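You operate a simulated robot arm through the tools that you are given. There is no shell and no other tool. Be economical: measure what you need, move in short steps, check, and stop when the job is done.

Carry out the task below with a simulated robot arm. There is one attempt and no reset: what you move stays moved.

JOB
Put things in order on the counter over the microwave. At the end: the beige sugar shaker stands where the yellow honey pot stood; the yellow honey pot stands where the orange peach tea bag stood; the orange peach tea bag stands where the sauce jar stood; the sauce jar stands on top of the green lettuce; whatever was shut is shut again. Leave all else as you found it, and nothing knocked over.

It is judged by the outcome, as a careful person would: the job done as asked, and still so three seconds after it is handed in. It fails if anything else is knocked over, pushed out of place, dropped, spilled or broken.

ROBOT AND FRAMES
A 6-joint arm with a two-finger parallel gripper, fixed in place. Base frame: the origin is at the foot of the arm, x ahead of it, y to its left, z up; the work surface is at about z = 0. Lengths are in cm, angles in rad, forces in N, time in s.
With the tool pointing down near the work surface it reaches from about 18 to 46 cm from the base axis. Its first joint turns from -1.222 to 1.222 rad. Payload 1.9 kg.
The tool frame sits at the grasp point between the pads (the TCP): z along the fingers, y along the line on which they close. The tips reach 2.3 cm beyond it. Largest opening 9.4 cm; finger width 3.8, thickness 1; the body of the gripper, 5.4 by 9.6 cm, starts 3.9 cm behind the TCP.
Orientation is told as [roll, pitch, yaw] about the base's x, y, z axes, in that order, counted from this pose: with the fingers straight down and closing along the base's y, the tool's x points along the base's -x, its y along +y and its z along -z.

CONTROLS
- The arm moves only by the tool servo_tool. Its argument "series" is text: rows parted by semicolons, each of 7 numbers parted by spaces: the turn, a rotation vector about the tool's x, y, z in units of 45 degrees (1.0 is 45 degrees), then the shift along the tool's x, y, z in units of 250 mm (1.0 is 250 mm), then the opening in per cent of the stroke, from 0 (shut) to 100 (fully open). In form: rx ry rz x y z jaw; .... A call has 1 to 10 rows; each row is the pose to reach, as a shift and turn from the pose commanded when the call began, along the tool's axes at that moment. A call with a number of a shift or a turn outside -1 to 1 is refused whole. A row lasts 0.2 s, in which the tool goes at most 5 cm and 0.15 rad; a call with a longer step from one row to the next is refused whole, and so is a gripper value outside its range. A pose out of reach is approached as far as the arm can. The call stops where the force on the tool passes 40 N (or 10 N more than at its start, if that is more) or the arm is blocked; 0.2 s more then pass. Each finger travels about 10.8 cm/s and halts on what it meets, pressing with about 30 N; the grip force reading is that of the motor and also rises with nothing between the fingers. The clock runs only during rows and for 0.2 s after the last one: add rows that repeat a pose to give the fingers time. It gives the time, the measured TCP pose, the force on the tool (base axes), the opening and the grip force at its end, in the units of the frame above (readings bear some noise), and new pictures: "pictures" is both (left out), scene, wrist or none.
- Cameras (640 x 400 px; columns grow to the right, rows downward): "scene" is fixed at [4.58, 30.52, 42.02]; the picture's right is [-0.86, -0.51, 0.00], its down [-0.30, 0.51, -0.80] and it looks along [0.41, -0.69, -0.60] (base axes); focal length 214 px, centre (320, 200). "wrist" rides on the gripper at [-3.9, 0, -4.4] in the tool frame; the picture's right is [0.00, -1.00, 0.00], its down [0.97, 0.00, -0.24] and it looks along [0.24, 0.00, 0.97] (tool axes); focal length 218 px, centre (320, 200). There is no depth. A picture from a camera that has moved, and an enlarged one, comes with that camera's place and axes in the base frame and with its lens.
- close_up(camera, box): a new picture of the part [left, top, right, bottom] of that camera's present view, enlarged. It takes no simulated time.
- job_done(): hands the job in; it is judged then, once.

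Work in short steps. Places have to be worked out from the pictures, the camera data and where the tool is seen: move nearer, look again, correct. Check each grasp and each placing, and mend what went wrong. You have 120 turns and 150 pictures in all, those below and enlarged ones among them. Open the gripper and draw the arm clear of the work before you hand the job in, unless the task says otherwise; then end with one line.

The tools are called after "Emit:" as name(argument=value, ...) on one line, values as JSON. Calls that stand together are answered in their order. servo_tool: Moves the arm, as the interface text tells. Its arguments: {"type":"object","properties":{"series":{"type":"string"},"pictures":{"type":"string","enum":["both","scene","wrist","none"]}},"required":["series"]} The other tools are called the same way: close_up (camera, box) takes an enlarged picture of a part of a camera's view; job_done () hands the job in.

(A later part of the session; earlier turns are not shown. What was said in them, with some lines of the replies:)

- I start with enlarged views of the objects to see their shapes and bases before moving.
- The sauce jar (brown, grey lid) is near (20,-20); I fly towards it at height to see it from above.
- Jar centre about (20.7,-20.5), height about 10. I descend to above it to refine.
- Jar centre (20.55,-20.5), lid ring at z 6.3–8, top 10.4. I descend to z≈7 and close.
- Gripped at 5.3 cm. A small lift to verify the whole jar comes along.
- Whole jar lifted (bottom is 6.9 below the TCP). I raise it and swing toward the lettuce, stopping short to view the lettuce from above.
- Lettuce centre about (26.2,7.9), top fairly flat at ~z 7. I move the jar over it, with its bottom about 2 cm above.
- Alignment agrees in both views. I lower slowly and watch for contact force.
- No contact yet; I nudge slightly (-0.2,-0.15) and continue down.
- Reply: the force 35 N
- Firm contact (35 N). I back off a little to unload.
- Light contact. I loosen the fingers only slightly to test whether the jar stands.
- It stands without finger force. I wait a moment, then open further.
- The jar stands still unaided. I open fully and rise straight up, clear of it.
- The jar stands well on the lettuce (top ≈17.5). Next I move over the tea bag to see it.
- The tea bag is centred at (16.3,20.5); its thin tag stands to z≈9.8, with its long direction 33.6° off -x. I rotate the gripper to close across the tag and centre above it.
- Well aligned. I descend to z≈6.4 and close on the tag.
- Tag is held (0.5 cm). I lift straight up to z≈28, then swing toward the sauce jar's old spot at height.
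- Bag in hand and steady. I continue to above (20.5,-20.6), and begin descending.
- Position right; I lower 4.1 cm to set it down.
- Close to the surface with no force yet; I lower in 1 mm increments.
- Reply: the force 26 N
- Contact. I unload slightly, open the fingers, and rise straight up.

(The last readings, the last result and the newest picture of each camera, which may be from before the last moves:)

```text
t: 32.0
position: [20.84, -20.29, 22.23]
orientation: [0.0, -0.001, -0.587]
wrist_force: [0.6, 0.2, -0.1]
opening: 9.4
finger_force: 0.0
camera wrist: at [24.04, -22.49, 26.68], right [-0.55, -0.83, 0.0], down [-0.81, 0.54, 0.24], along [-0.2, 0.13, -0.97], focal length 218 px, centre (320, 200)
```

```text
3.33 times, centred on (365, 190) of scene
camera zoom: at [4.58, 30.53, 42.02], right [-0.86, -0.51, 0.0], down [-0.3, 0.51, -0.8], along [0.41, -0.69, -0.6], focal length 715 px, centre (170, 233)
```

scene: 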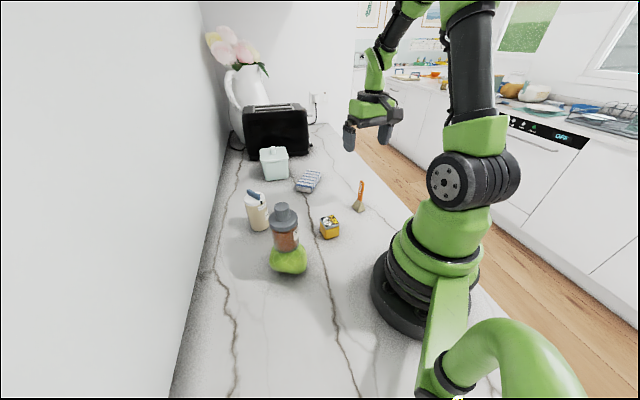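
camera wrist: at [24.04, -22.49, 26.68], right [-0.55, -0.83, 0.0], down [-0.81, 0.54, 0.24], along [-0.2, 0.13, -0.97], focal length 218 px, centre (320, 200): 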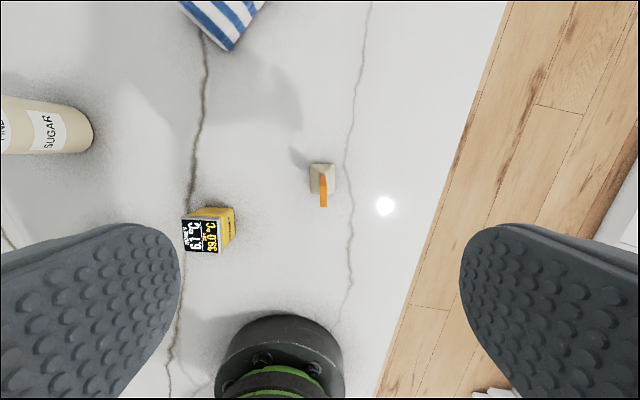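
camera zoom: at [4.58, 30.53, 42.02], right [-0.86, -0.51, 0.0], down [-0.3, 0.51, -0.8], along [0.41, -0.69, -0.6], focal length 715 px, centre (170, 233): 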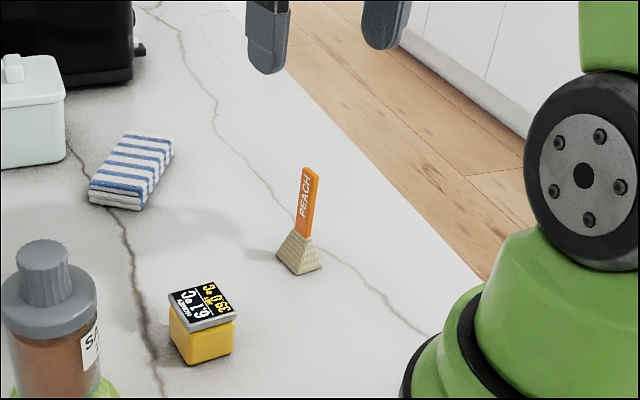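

Tea bag stands at (20.5,-20.5), as wanted. Now I move above the honey pot near (23.6,-6.2).

Emit:
servo_tool(series="0 0 0 0.055 0.133 0.03 100;0 0 0 0.11 0.266 0.06 100;0 0 0 0.165 0.4 0.09 100;0 0 0 0.22 0.531 0.12 100;0 0 0 0.22 0.531 0.24 100;0 0 0 0.22 0.531 0.24 100")

Emit:
close_up(camera="wrist", box=[260, 140, 380, 240])

Emit:
close_up(camera="scene", box=[290, 190, 370, 250])

```text
t: 33.4
position: [23.73, -6.26, 16.19]
orientation: [0.0, -0.001, -0.588]
wrist_force: [-0.4, 0.5, 0.1]
opening: 9.39
finger_force: 0.1
camera wrist: at [26.91, -8.51, 20.53], right [-0.55, -0.83, 0.0], down [-0.81, 0.54, 0.24], along [-0.2, 0.13, -0.97], focal length 218 px, centre (320, 200)
```

scene: 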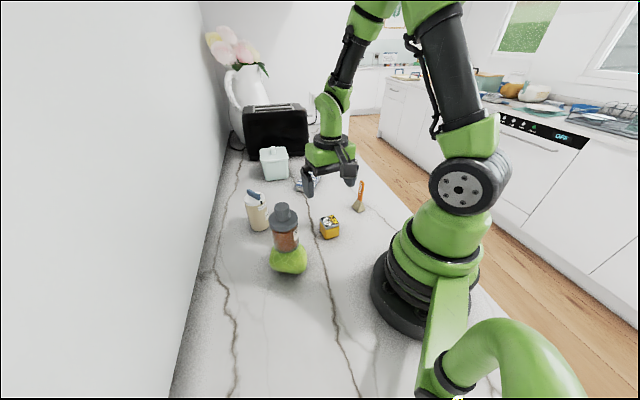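
wrist: 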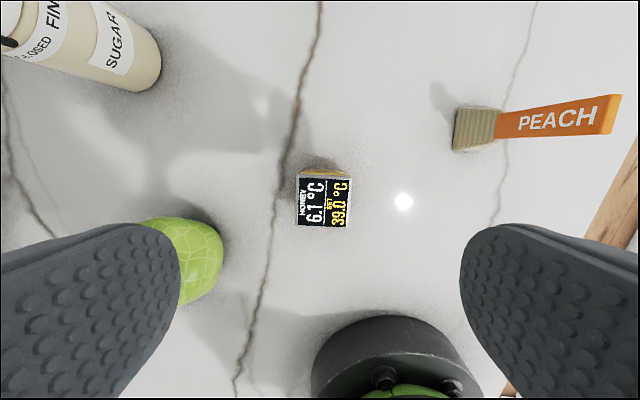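

```text
4.00 times, centred on (320, 190) of wrist
camera zoom: at [26.91, -8.51, 20.53], right [-0.55, -0.83, 0.0], down [-0.81, 0.54, 0.24], along [-0.2, 0.13, -0.97], focal length 873 px, centre (320, 240)
```

zoom: 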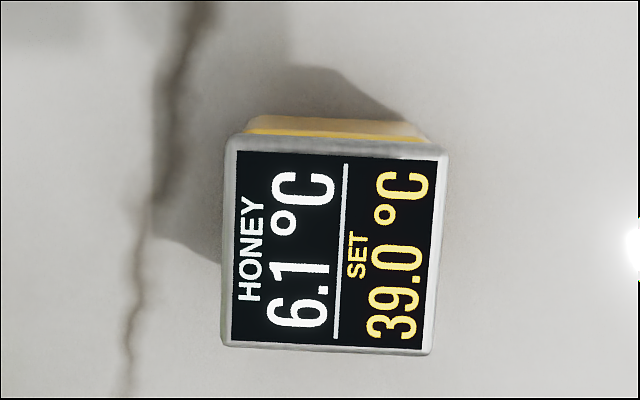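

```text
6.67 times, centred on (330, 220) of scene
camera zoom: at [4.58, 30.53, 42.02], right [-0.86, -0.51, 0.0], down [-0.3, 0.51, -0.8], along [0.41, -0.69, -0.6], focal length 1430 px, centre (253, 67)
```

zoom: 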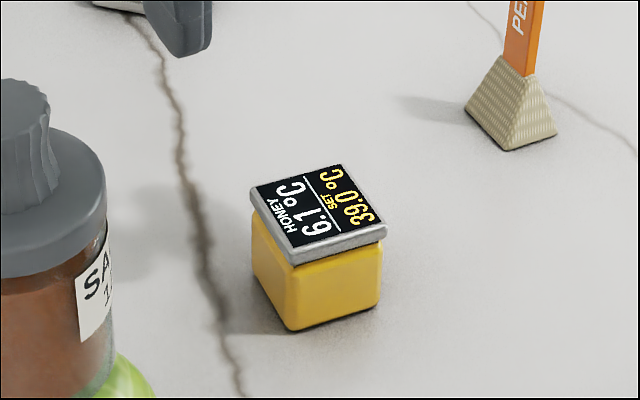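

Honey pot centre ≈(23.4,-6.4), lid top ≈4.5, turned ~3° from my gripper. I descend to z≈2.8 around it and check before closing.

Emit:
servo_tool(series="0 0 0.067 0.008 -0.008 0.1 100;0 0 0.067 0.008 -0.008 0.25 100;0 0 0.067 0.008 -0.008 0.4 100;0 0 0.067 0.008 -0.008 0.48 100;0 0 0.067 0.008 -0.008 0.525 100;0 0 0.067 0.008 -0.008 0.525 100")

Emit:
close_up(camera="scene", box=[290, 190, 370, 250])

```text
t: 34.8
position: [23.16, -6.54, 2.89]
orientation: [-0.001, 0.0, -0.639]
wrist_force: [-0.1, -0.4, -0.3]
opening: 9.4
finger_force: 0.1
camera wrist: at [26.25, -8.84, 7.25], right [-0.6, -0.8, 0.0], down [-0.78, 0.58, 0.24], along [-0.19, 0.14, -0.97], focal length 218 px, centre (320, 200)
```

scene: 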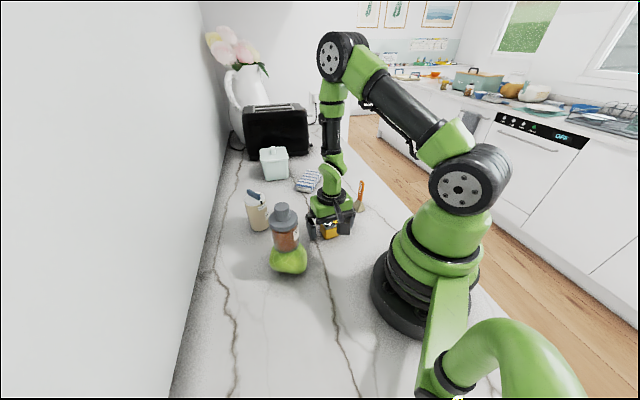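
wrist: 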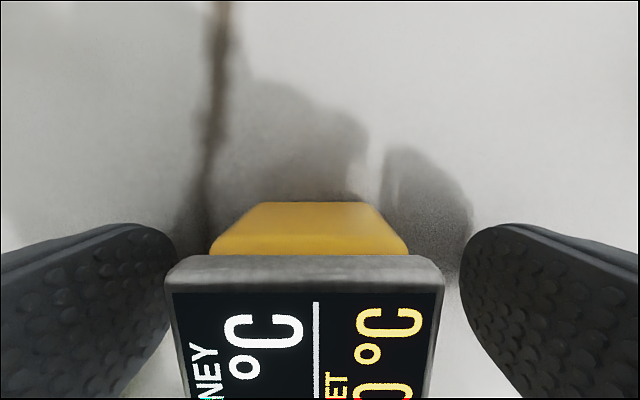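

```text
6.67 times, centred on (330, 220) of scene
camera zoom: at [4.58, 30.52, 42.02], right [-0.86, -0.51, 0.0], down [-0.3, 0.51, -0.8], along [0.41, -0.69, -0.6], focal length 1430 px, centre (253, 67)
```

zoom: 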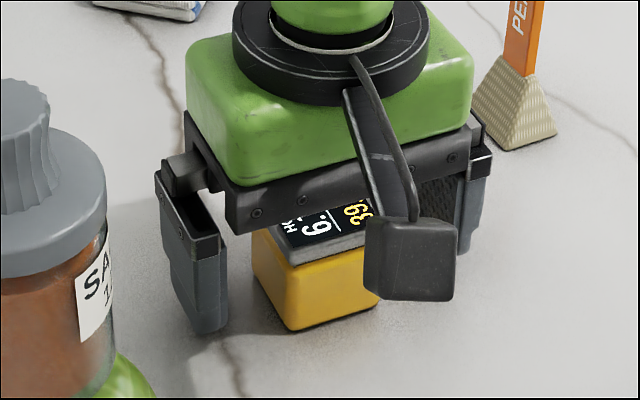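

The pot sits ~0.25 cm toward tool +y; I shift and close.

Emit:
servo_tool(series="0 0 0 0 0.01 0 100;0 0 0 0 0.01 0 100;0 0 0 0 0.01 0 60;0 0 0 0 0.01 0 45;0 0 0 0 0.01 0 38;0 0 0 0 0.01 0 25;0 0 0 0 0.01 0 25")

Emit:
close_up(camera="scene", box=[290, 190, 370, 250])

```text
t: 36.4
position: [23.23, -6.32, 3.06]
orientation: [0.002, 0.0, -0.637]
wrist_force: [0.7, 0.0, 1.3]
opening: 4.19
finger_force: 29.6
camera wrist: at [26.38, -8.64, 7.34], right [-0.6, -0.8, 0.0], down [-0.78, 0.58, 0.24], along [-0.19, 0.14, -0.97], focal length 218 px, centre (320, 200)
```

scene: 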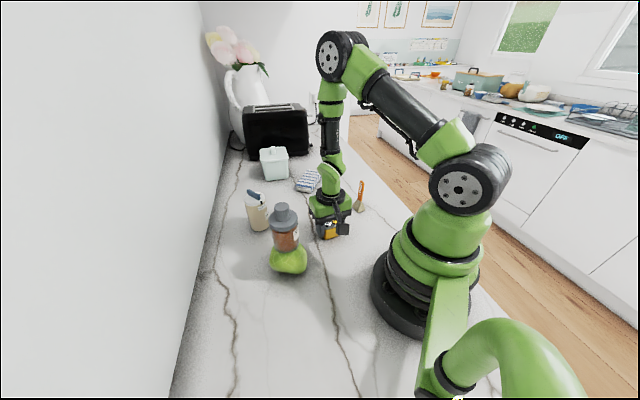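
wrist: 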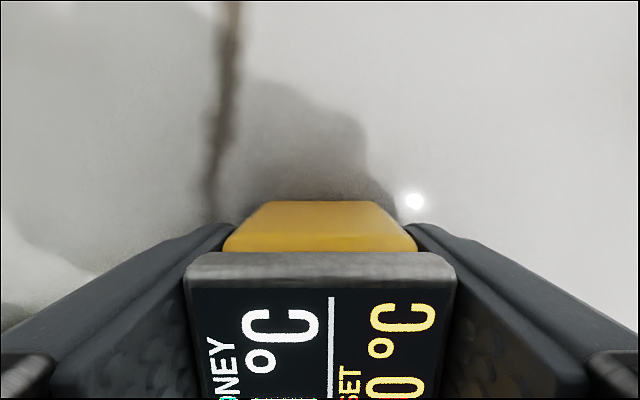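

```text
6.67 times, centred on (330, 220) of scene
camera zoom: at [4.58, 30.52, 42.02], right [-0.86, -0.51, 0.0], down [-0.3, 0.51, -0.8], along [0.41, -0.69, -0.6], focal length 1430 px, centre (253, 67)
```

zoom: 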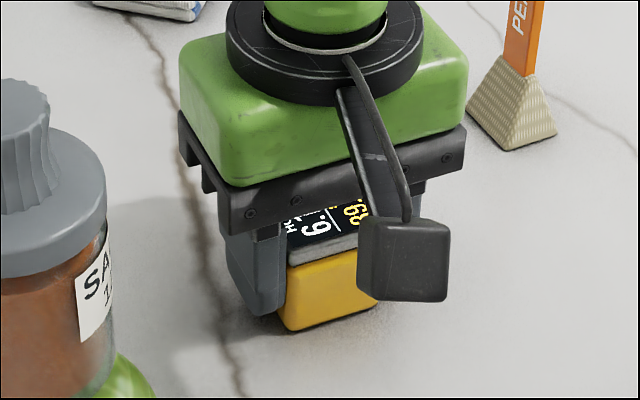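

Gripped at 4.2 cm. A small lift to check lid and pot come together.

Emit:
servo_tool(series="0 0 0 0 0 -0.02 25;0 0 0 0 0 -0.05 25;0 0 0 0 0 -0.08 25;0 0 0 0 0 -0.08 25", pictures="none")

Emit:
close_up(camera="scene", box=[290, 190, 370, 250])

```text
t: 37.4
position: [23.18, -6.43, 4.99]
orientation: [0.002, 0.001, -0.639]
wrist_force: [0.2, 0.1, -1.2]
opening: 4.2
finger_force: 29.2
```

```text
6.67 times, centred on (330, 220) of scene
camera zoom: at [4.58, 30.52, 42.02], right [-0.86, -0.51, 0.0], down [-0.3, 0.51, -0.8], along [0.41, -0.69, -0.6], focal length 1430 px, centre (253, 67)
```

zoom: 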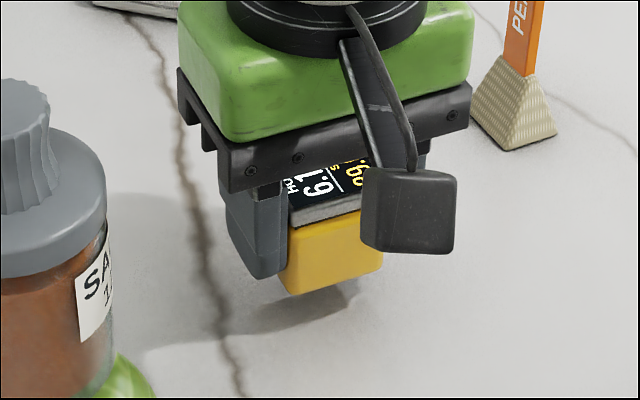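

Pot and lid lift together. I raise to z≈25 and carry it over to the tea bag's old spot (16.3,20.45).

Emit:
servo_tool(series="0 0 0 0 0 -0.15 25;0 0 0 0 0 -0.34 25;0 0 0 0 0 -0.53 25;0 0 0 0 0 -0.72 25;0 0 0 0 0 -0.8 25", pictures="none")

Emit:
servo_tool(series="0 0 0 0.1 0.08 0 25;0 0 0 0.24 0.193 0 25;0 0 0 0.38 0.305 0 25;0 0 0 0.52 0.418 0 25;0 0 0 0.66 0.531 0 25;0 0 0 0.8 0.643 0 25;0 0 0 0.862 0.693 0 25;0 0 0 0.862 0.693 0 25")

```text
t: 38.6
position: [23.52, -6.36, 25.37]
orientation: [0.0, 0.001, -0.64]
wrist_force: [0.6, -0.4, -1.6]
opening: 4.18
finger_force: 30.0
```

```text
t: 40.4
position: [16.16, 20.47, 24.92]
orientation: [0.001, 0.0, -0.641]
wrist_force: [0.3, -0.6, -1.1]
opening: 4.17
finger_force: 30.0
camera wrist: at [19.31, 18.14, 29.36], right [-0.6, -0.8, 0.0], down [-0.78, 0.58, 0.24], along [-0.19, 0.14, -0.97], focal length 218 px, centre (320, 200)
```

scene: 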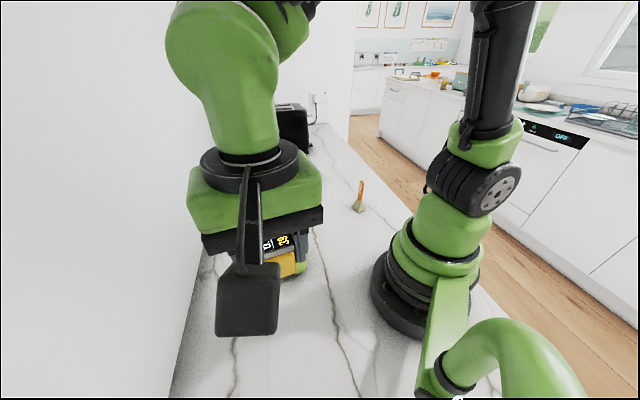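
wrist: 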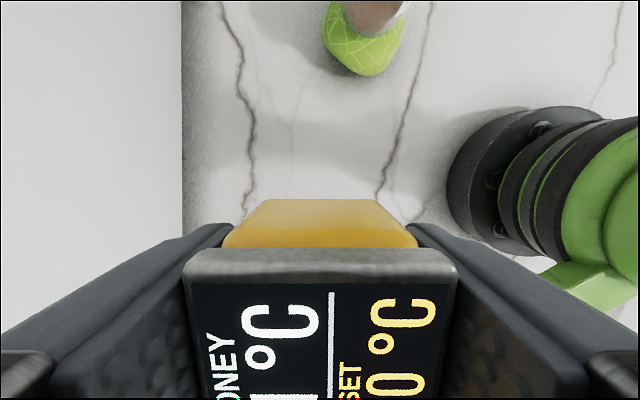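

Over the spot. I descend close to the surface (contact expected after 22.0 cm).

Emit:
servo_tool(series="0 0 0 -0.003 0 0.18 25;0 0 0 -0.003 0 0.36 25;0 0 0 -0.003 0 0.54 25;0 0 0 -0.003 0 0.7 25;0 0 0 -0.003 0 0.82 25;0 0 0 -0.003 0 0.868 25;0 0 0 -0.003 0 0.868 25")

Emit:
servo_tool(series="0 0 0 0 0 0.005 25;0 0 0 0 0 0.005 25", pictures="none")

```text
t: 42.0
position: [16.44, 20.44, 3.06]
orientation: [0.002, -0.001, -0.64]
wrist_force: [0.4, 0.4, -1.8]
opening: 4.18
finger_force: 30.3
camera wrist: at [19.54, 18.09, 7.47], right [-0.6, -0.8, 0.0], down [-0.78, 0.58, 0.24], along [-0.19, 0.14, -0.97], focal length 218 px, centre (320, 200)
```

scene: 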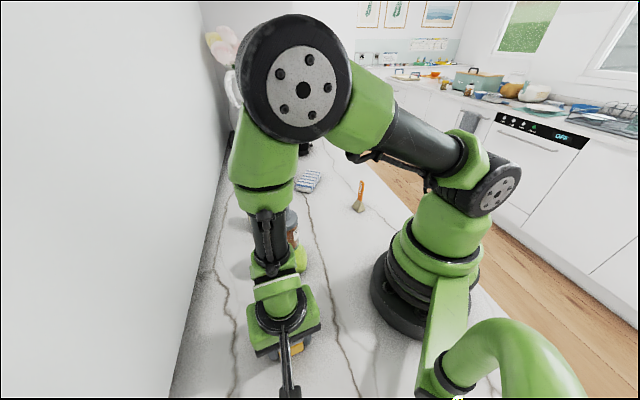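
wrist: 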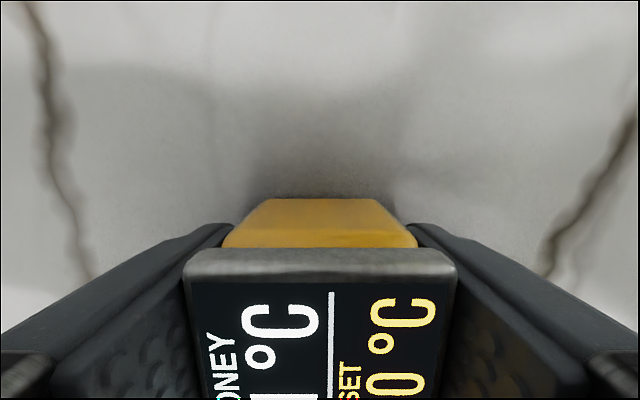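

```text
t: 42.6
position: [16.47, 20.4, 3.08]
orientation: [0.0, 0.0, -0.639]
wrist_force: [0.8, 0.8, -1.3]
opening: 4.19
finger_force: 30.0
```

Emit:
servo_tool(series="0 0 0 0 0 0.005 25;0 0 0 0 0 0.005 25", pictures="none")

Emit:
servo_tool(series="0 0 0 0 0 0.004 25;0 0 0 0 0 0.004 25", pictures="none")

```text
t: 43.2
position: [16.32, 20.55, 3.01]
orientation: [0.0, -0.001, -0.64]
wrist_force: [-0.8, -3.4, 8.0]
opening: 4.17
finger_force: 29.9
```

```text
t: 43.8
position: [16.39, 20.48, 2.88]
orientation: [-0.001, -0.001, -0.64]
wrist_force: [-2.9, -4.3, 25.0]
opening: 4.19
finger_force: 29.5
```

Contact. I unload slightly, open, and rise.

Emit:
servo_tool(series="0 0 0 0 0 -0.004 25;0 0 0 0 0 -0.004 50;0 0 0 0 0 -0.004 80;0 0 0 0 0 -0.004 100;0 0 0 0 0 -0.004 100;0 0 0 0 0 -0.15 100;0 0 0 0 0 -0.34 100;0 0 0 0 0 -0.53 100;0 0 0 0 0 -0.72 100;0 0 0 0 0 -0.9 100")

Emit:
close_up(camera="wrist", box=[270, 140, 370, 240])

```text
t: 46.0
position: [16.25, 20.61, 25.64]
orientation: [0.002, 0.001, -0.637]
wrist_force: [0.5, -0.3, 0.7]
opening: 9.41
finger_force: 0.1
camera wrist: at [19.43, 18.3, 30.08], right [-0.6, -0.8, 0.0], down [-0.78, 0.58, 0.24], along [-0.19, 0.14, -0.97], focal length 218 px, centre (320, 200)
```

scene: 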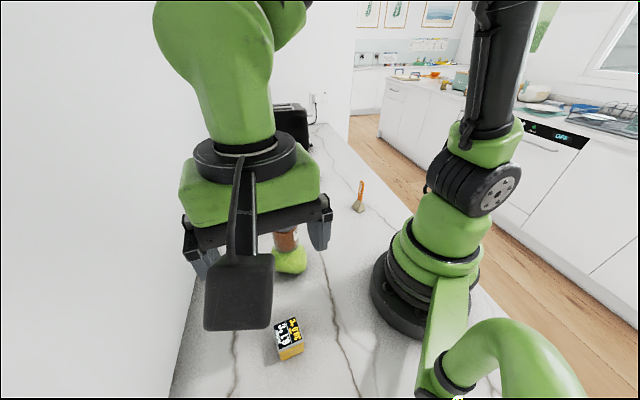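
wrist: 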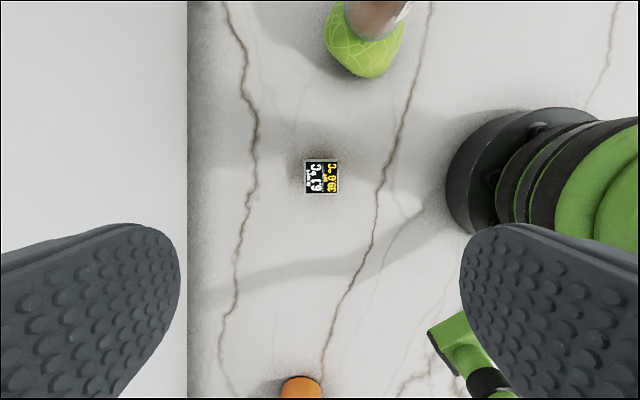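

```text
4.00 times, centred on (320, 190) of wrist
camera zoom: at [19.43, 18.3, 30.08], right [-0.6, -0.8, 0.0], down [-0.78, 0.58, 0.24], along [-0.19, 0.14, -0.97], focal length 873 px, centre (320, 240)
```

zoom: 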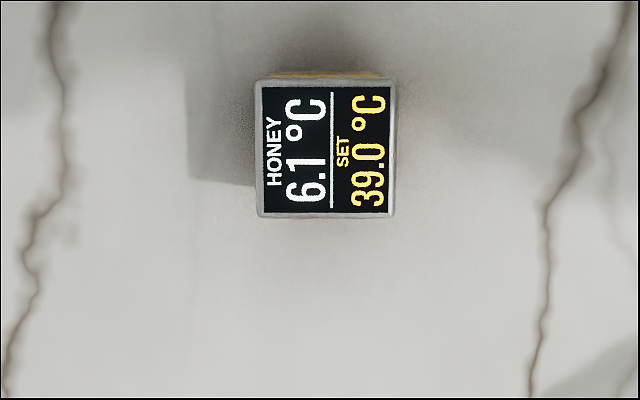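

Honey pot stands at the tea bag's old place. Next the shaker: I rotate the gripper back to yaw 0 and fly over at z≈26 toward it.

Emit:
servo_tool(series="0 0 -0.163 -0.118 -0.012 0 100;0 0 -0.326 -0.236 -0.023 0 100;0 0 -0.489 -0.354 -0.035 0 100;0 0 -0.652 -0.472 -0.046 0 100;0 0 -0.815 -0.592 -0.058 0 100;0 0 -0.815 -0.592 -0.058 0 100", pictures="none")

```text
t: 47.4
position: [27.47, 10.58, 25.47]
orientation: [-0.001, -0.001, 0.002]
wrist_force: [-0.2, -1.2, 0.8]
opening: 9.41
finger_force: 0.1
```

Emit:
servo_tool(series="0 0 0 -0.11 -0.095 0 100;0 0 0 -0.22 -0.19 0 100;0 0 0 -0.33 -0.285 0 100;0 0 0 -0.44 -0.38 0.05 100;0 0 0 -0.44 -0.38 0.22 100;0 0 0 -0.44 -0.38 0.22 100")

Emit:
close_up(camera="scene", box=[225, 160, 325, 240])

```text
t: 48.8
position: [38.47, 0.96, 20.1]
orientation: [0.0, 0.0, 0.002]
wrist_force: [-0.3, -0.2, -0.3]
opening: 9.4
finger_force: 0.0
camera wrist: at [42.31, 0.98, 24.36], right [0.0, -1.0, 0.0], down [-0.97, 0.0, 0.24], along [-0.24, 0.0, -0.97], focal length 218 px, centre (320, 200)
```

scene: 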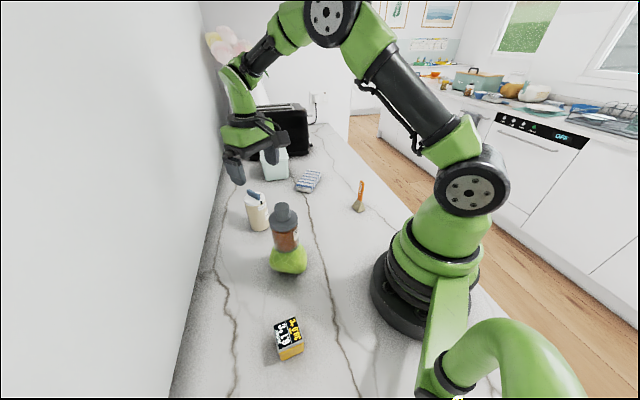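
wrist: 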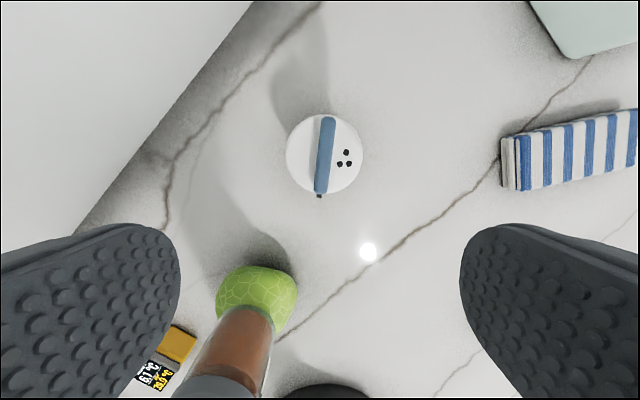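

```text
5.00 times, centred on (275, 200) of scene
camera zoom: at [4.58, 30.52, 42.02], right [-0.86, -0.51, 0.0], down [-0.3, 0.51, -0.8], along [0.41, -0.69, -0.6], focal length 1072 px, centre (545, 200)
```

zoom: 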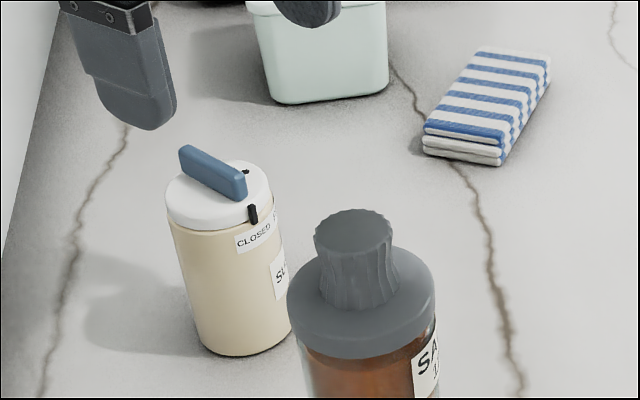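

Shaker lid centre ≈(41.85,0.7); body to ~7.8, lid to 9, lever top ~11. Lid dial is aligned with CLOSED and must not be turned. I align above and recheck.

Emit:
servo_tool(series="0 0 0 -0.07 -0.005 0.06 100;0 0 0 -0.135 -0.01 0.12 100;0 0 0 -0.135 -0.01 0.2 100;0 0 0 -0.135 -0.01 0.2 100")

Emit:
close_up(camera="scene", box=[225, 160, 325, 240])

```text
t: 49.8
position: [41.75, 0.77, 15.1]
orientation: [-0.001, 0.001, 0.001]
wrist_force: [-0.1, 0.0, -0.2]
opening: 9.4
finger_force: 0.1
camera wrist: at [45.75, 0.75, 19.41], right [0.0, -1.0, 0.0], down [-0.97, 0.0, 0.24], along [-0.24, 0.0, -0.97], focal length 218 px, centre (320, 200)
```

scene: 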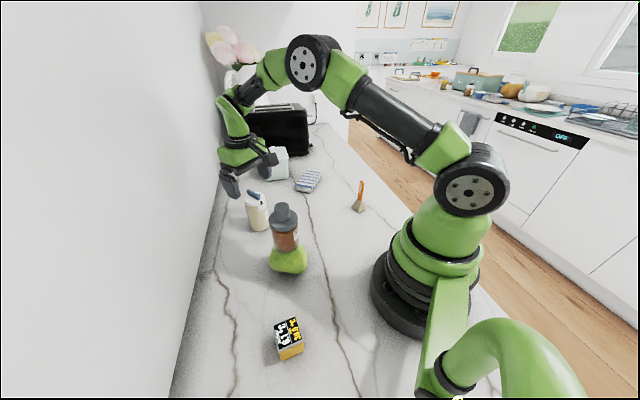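
wrist: 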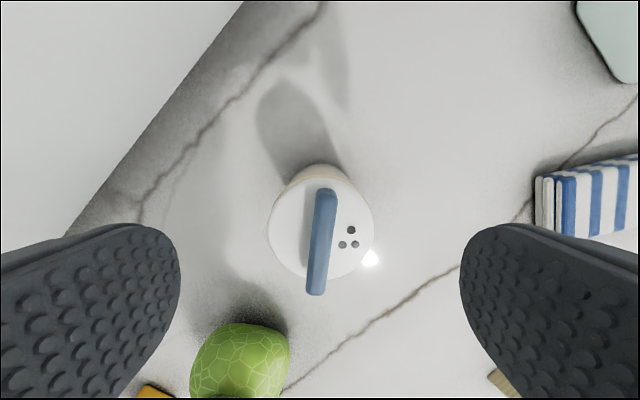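

```text
5.00 times, centred on (275, 200) of scene
camera zoom: at [4.58, 30.52, 42.02], right [-0.86, -0.51, 0.0], down [-0.3, 0.51, -0.8], along [0.41, -0.69, -0.6], focal length 1072 px, centre (545, 200)
```

zoom: 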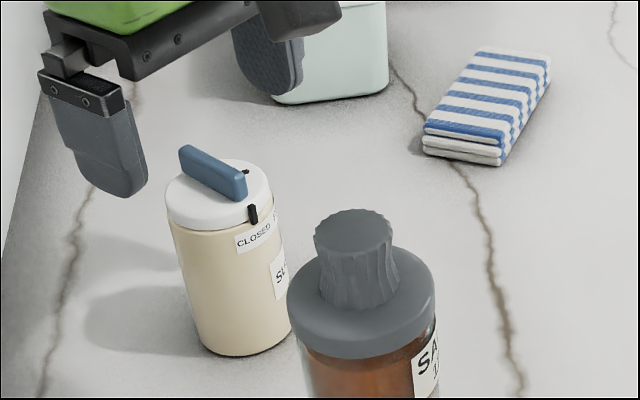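

Emit:
close_up(camera="wrist", box=[250, 140, 390, 300])

```text
2.50 times, centred on (320, 220) of wrist
camera zoom: at [45.75, 0.75, 19.41], right [0.0, -1.0, 0.0], down [-0.97, 0.0, 0.24], along [-0.24, 0.0, -0.97], focal length 546 px, centre (320, 150)
```

zoom: 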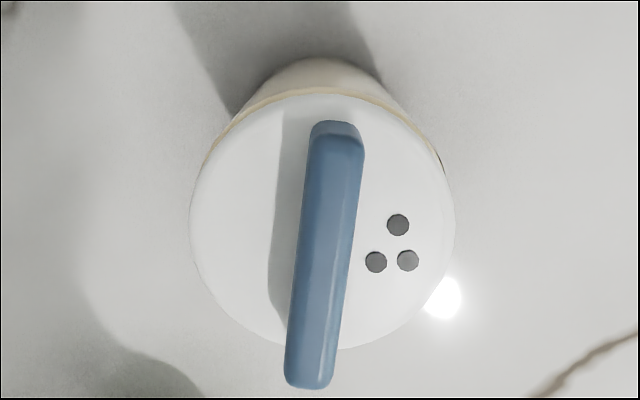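

Centred. I descend to z≈7.5 (palm just above the lever) and close gently on the upper body.

Emit:
servo_tool(series="0 0 0 0.006 0 0.1 100;0 0 0 0.006 0 0.2 100;0 0 0 0.006 0 0.27 100;0 0 0 0.006 0 0.3 100;0 0 0 0.006 0 0.3 100")

Emit:
close_up(camera="scene", box=[225, 160, 325, 240])

```text
t: 51.0
position: [41.67, 0.76, 7.39]
orientation: [0.0, 0.0, -0.001]
wrist_force: [0.1, 0.5, -0.6]
opening: 9.39
finger_force: 0.0
camera wrist: at [45.58, 0.72, 11.89], right [0.0, -1.0, 0.0], down [-0.97, 0.0, 0.24], along [-0.24, 0.0, -0.97], focal length 218 px, centre (320, 200)
```

scene: 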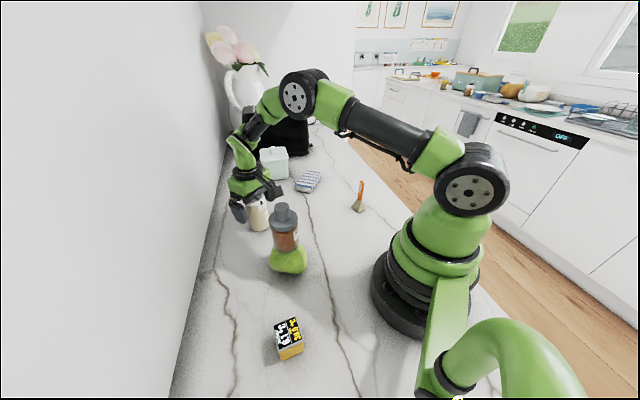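
wrist: 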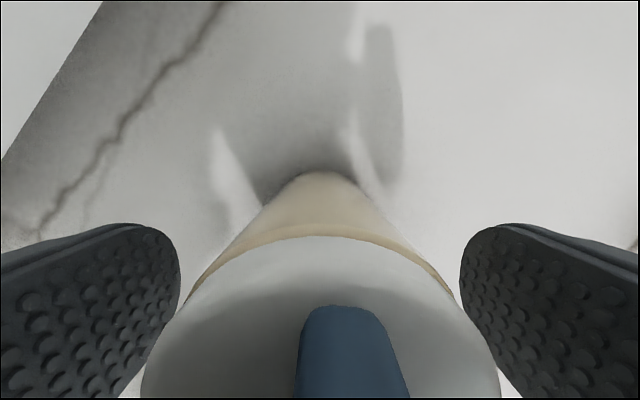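

```text
5.00 times, centred on (275, 200) of scene
camera zoom: at [4.58, 30.52, 42.02], right [-0.86, -0.51, 0.0], down [-0.3, 0.51, -0.8], along [0.41, -0.69, -0.6], focal length 1072 px, centre (545, 200)
```

zoom: 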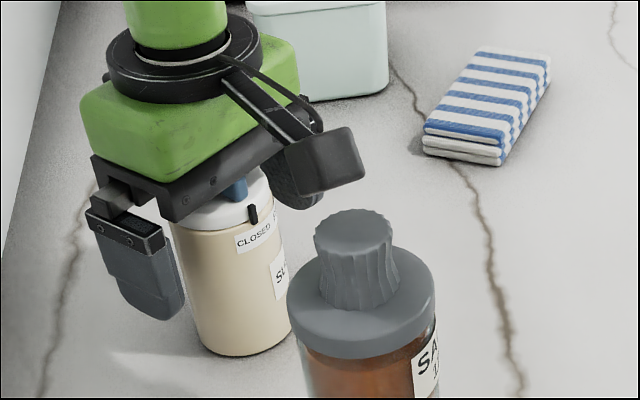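

Beige body edge is a bit wider than the lid, good. I close.

Emit:
servo_tool(series="0 0 0 0 0 0 75;0 0 0 0 0 0 62;0 0 0 0 0 0 55;0 0 0 0 0 0 45;0 0 0 0 0 0 40;0 0 0 0 0 0 40", pictures="wrist")

Emit:
servo_tool(series="0 0 0 0 0 -0.02 40;0 0 0 0 0 -0.05 40;0 0 0 0 0 -0.08 40;0 0 0 0 0 -0.08 40", pictures="none")

Emit:
close_up(camera="scene", box=[225, 160, 325, 240])

```text
t: 52.4
position: [41.79, 0.75, 7.5]
orientation: [0.0, 0.0, 0.0]
wrist_force: [0.5, -0.9, 0.3]
opening: 5.3
finger_force: 30.4
camera wrist: at [45.57, 0.72, 11.9], right [0.0, -1.0, 0.0], down [-0.97, 0.0, 0.24], along [-0.24, 0.0, -0.97], focal length 218 px, centre (320, 200)
```

wrist: 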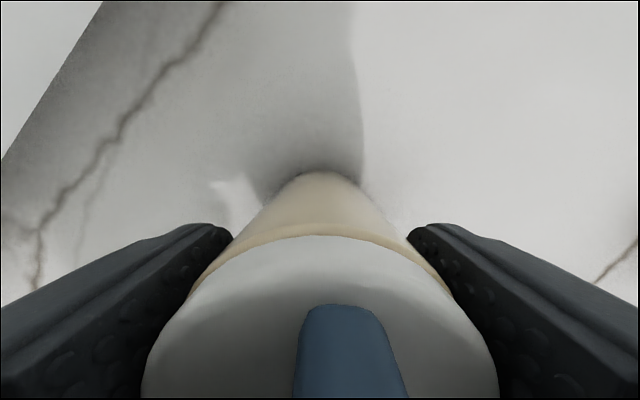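

```text
t: 53.4
position: [41.69, 0.55, 9.44]
orientation: [-0.001, 0.0, 0.0]
wrist_force: [0.6, 0.8, -1.8]
opening: 5.28
finger_force: 30.1
```

```text
5.00 times, centred on (275, 200) of scene
camera zoom: at [4.58, 30.52, 42.02], right [-0.86, -0.51, 0.0], down [-0.3, 0.51, -0.8], along [0.41, -0.69, -0.6], focal length 1072 px, centre (545, 200)
```

zoom: 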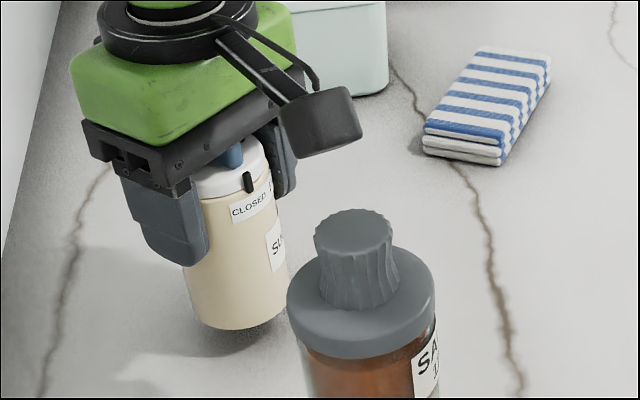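

Lifted upright, still CLOSED. I raise it and carry it to the honey pot's old spot (23.25,-6.3).

Emit:
servo_tool(series="0 0 0 0 0 -0.12 40;0 0 0 0 0 -0.24 40;0 0 0 0.1 -0.038 -0.26 40;0 0 0 0.25 -0.096 -0.26 40;0 0 0 0.4 -0.153 -0.26 40;0 0 0 0.55 -0.21 -0.26 40;0 0 0 0.68 -0.26 -0.26 40;0 0 0 0.737 -0.282 -0.26 40;0 0 0 0.737 -0.282 -0.26 40")

Emit:
close_up(camera="scene", box=[270, 150, 390, 250])

```text
t: 55.4
position: [23.22, -6.32, 16.05]
orientation: [0.0, 0.0, 0.001]
wrist_force: [0.4, -0.1, -2.2]
opening: 5.32
finger_force: 30.5
camera wrist: at [27.08, -6.25, 20.39], right [0.0, -1.0, 0.0], down [-0.97, 0.0, 0.24], along [-0.24, 0.0, -0.97], focal length 218 px, centre (320, 200)
```

scene: 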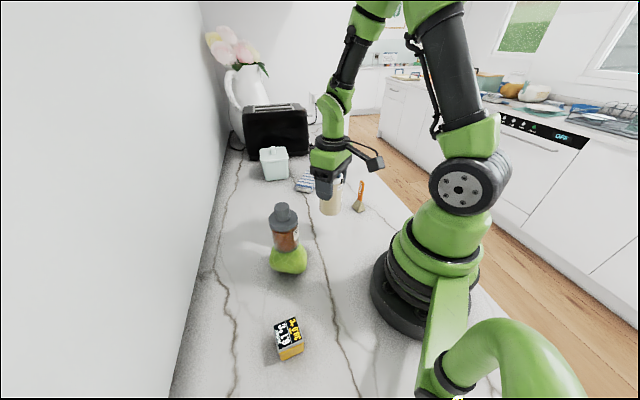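
wrist: 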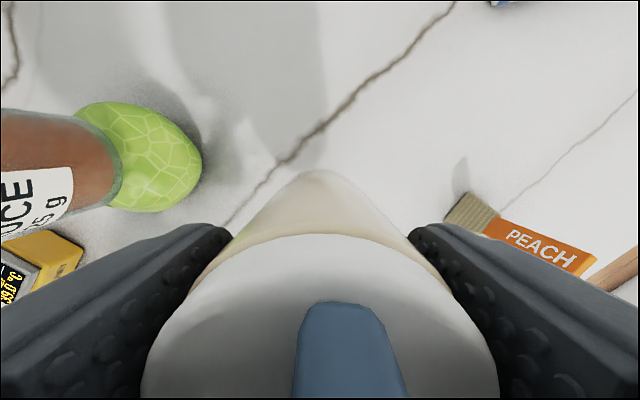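

```text
4.00 times, centred on (330, 200) of scene
camera zoom: at [4.58, 30.52, 42.02], right [-0.86, -0.51, 0.0], down [-0.3, 0.51, -0.8], along [0.41, -0.69, -0.6], focal length 858 px, centre (280, 200)
```

zoom: 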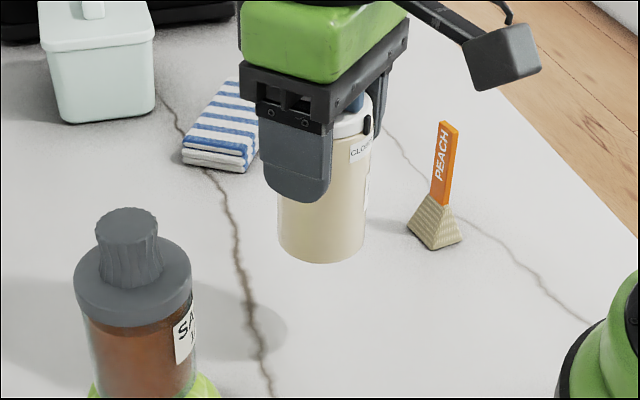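

In position. I lower to just above the surface.

Emit:
servo_tool(series="0 0 0 -0.002 -0.002 0.1 40;0 0 0 -0.002 -0.002 0.2 40;0 0 0 -0.002 -0.002 0.29 40;0 0 0 -0.002 -0.002 0.328 40;0 0 0 -0.002 -0.002 0.328 40", pictures="none")

Emit:
servo_tool(series="0 0 0 0 0 0.005 40;0 0 0 0 0 0.005 40", pictures="none")

Emit:
servo_tool(series="0 0 0 0 0 0.004 40;0 0 0 0 0 0.004 40", pictures="none")

```text
t: 56.6
position: [23.36, -6.43, 7.64]
orientation: [-0.001, 0.0, 0.0]
wrist_force: [0.5, 0.1, -2.1]
opening: 5.31
finger_force: 30.1
```

```text
t: 57.2
position: [23.46, -6.62, 7.63]
orientation: [0.0, -0.001, 0.0]
wrist_force: [-0.3, -0.4, -1.7]
opening: 5.31
finger_force: 29.9
```

```text
t: 57.8
position: [23.28, -6.41, 7.59]
orientation: [0.001, -0.001, 0.001]
wrist_force: [-4.4, -2.2, 22.0]
opening: 5.34
finger_force: 30.1
```

Contact. I unload slightly, open, and rise straight up.

Emit:
servo_tool(series="0 0 0 0 0 -0.003 40;0 0 0 0 0 -0.003 60;0 0 0 0 0 -0.003 80;0 0 0 0 0 -0.003 100;0 0 0 0 0 -0.003 100;0 0 0 0 0 -0.1 100;0 0 0 0 0 -0.28 100;0 0 0 0 0 -0.46 100;0 0 0 0 0 -0.64 100;0 0 0 0 0 -0.8 100")

Emit:
close_up(camera="scene", box=[240, 150, 400, 270])

```text
t: 60.0
position: [23.47, -6.23, 27.63]
orientation: [-0.001, 0.0, -0.001]
wrist_force: [-0.6, -1.0, -0.1]
opening: 9.41
finger_force: 0.2
camera wrist: at [27.27, -6.32, 31.99], right [0.0, -1.0, 0.0], down [-0.97, 0.0, 0.24], along [-0.24, 0.0, -0.97], focal length 218 px, centre (320, 200)
```

scene: 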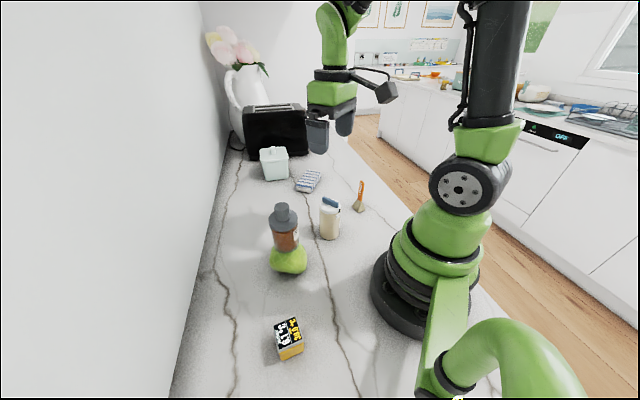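
wrist: 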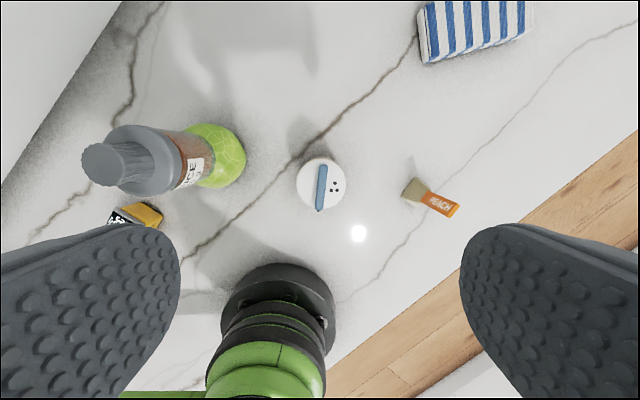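

```text
3.33 times, centred on (320, 210) of scene
camera zoom: at [4.58, 30.53, 42.02], right [-0.86, -0.51, 0.0], down [-0.3, 0.51, -0.8], along [0.41, -0.69, -0.6], focal length 715 px, centre (320, 167)
```

zoom: 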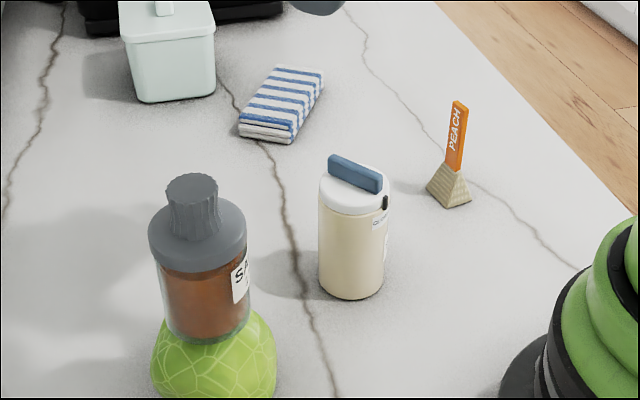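

All four are placed. A last check that the shaker's pointer still sits at CLOSED.

Emit:
close_up(camera="scene", box=[310, 185, 350, 215])

```text
13.33 times, centred on (330, 200) of scene
camera zoom: at [4.58, 30.53, 42.02], right [-0.86, -0.51, 0.0], down [-0.3, 0.51, -0.8], along [0.41, -0.69, -0.6], focal length 2860 px, centre (187, 200)
```

zoom: 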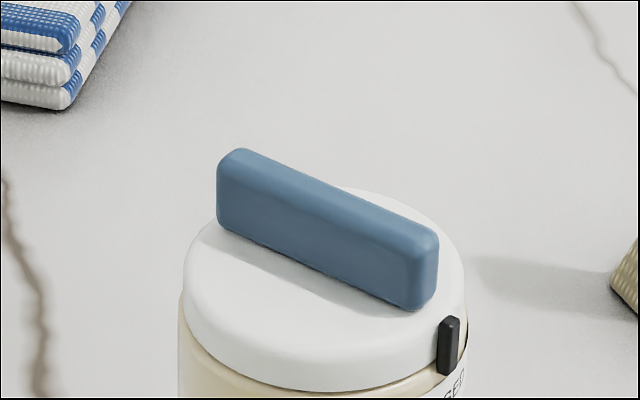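

Emit:
close_up(camera="scene", box=[310, 195, 350, 225])

```text
13.33 times, centred on (330, 210) of scene
camera zoom: at [4.58, 30.53, 42.02], right [-0.86, -0.51, 0.0], down [-0.3, 0.51, -0.8], along [0.41, -0.69, -0.6], focal length 2860 px, centre (187, 67)
```

zoom: 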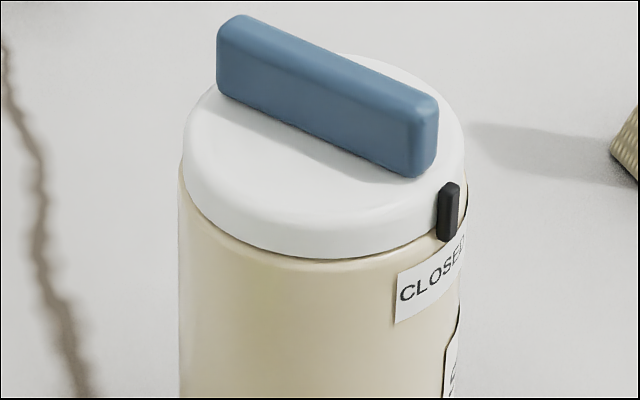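

The pointer is still on CLOSED, everything stands as asked, and the gripper is open and well clear above the work.

Emit:
job_done()

```text
The job is handed in.
```

The sauce jar is on the lettuce, and the tea bag, honey pot and shaker are each in their new spots. The shaker is still closed, nothing was knocked over, and the job is handed in.
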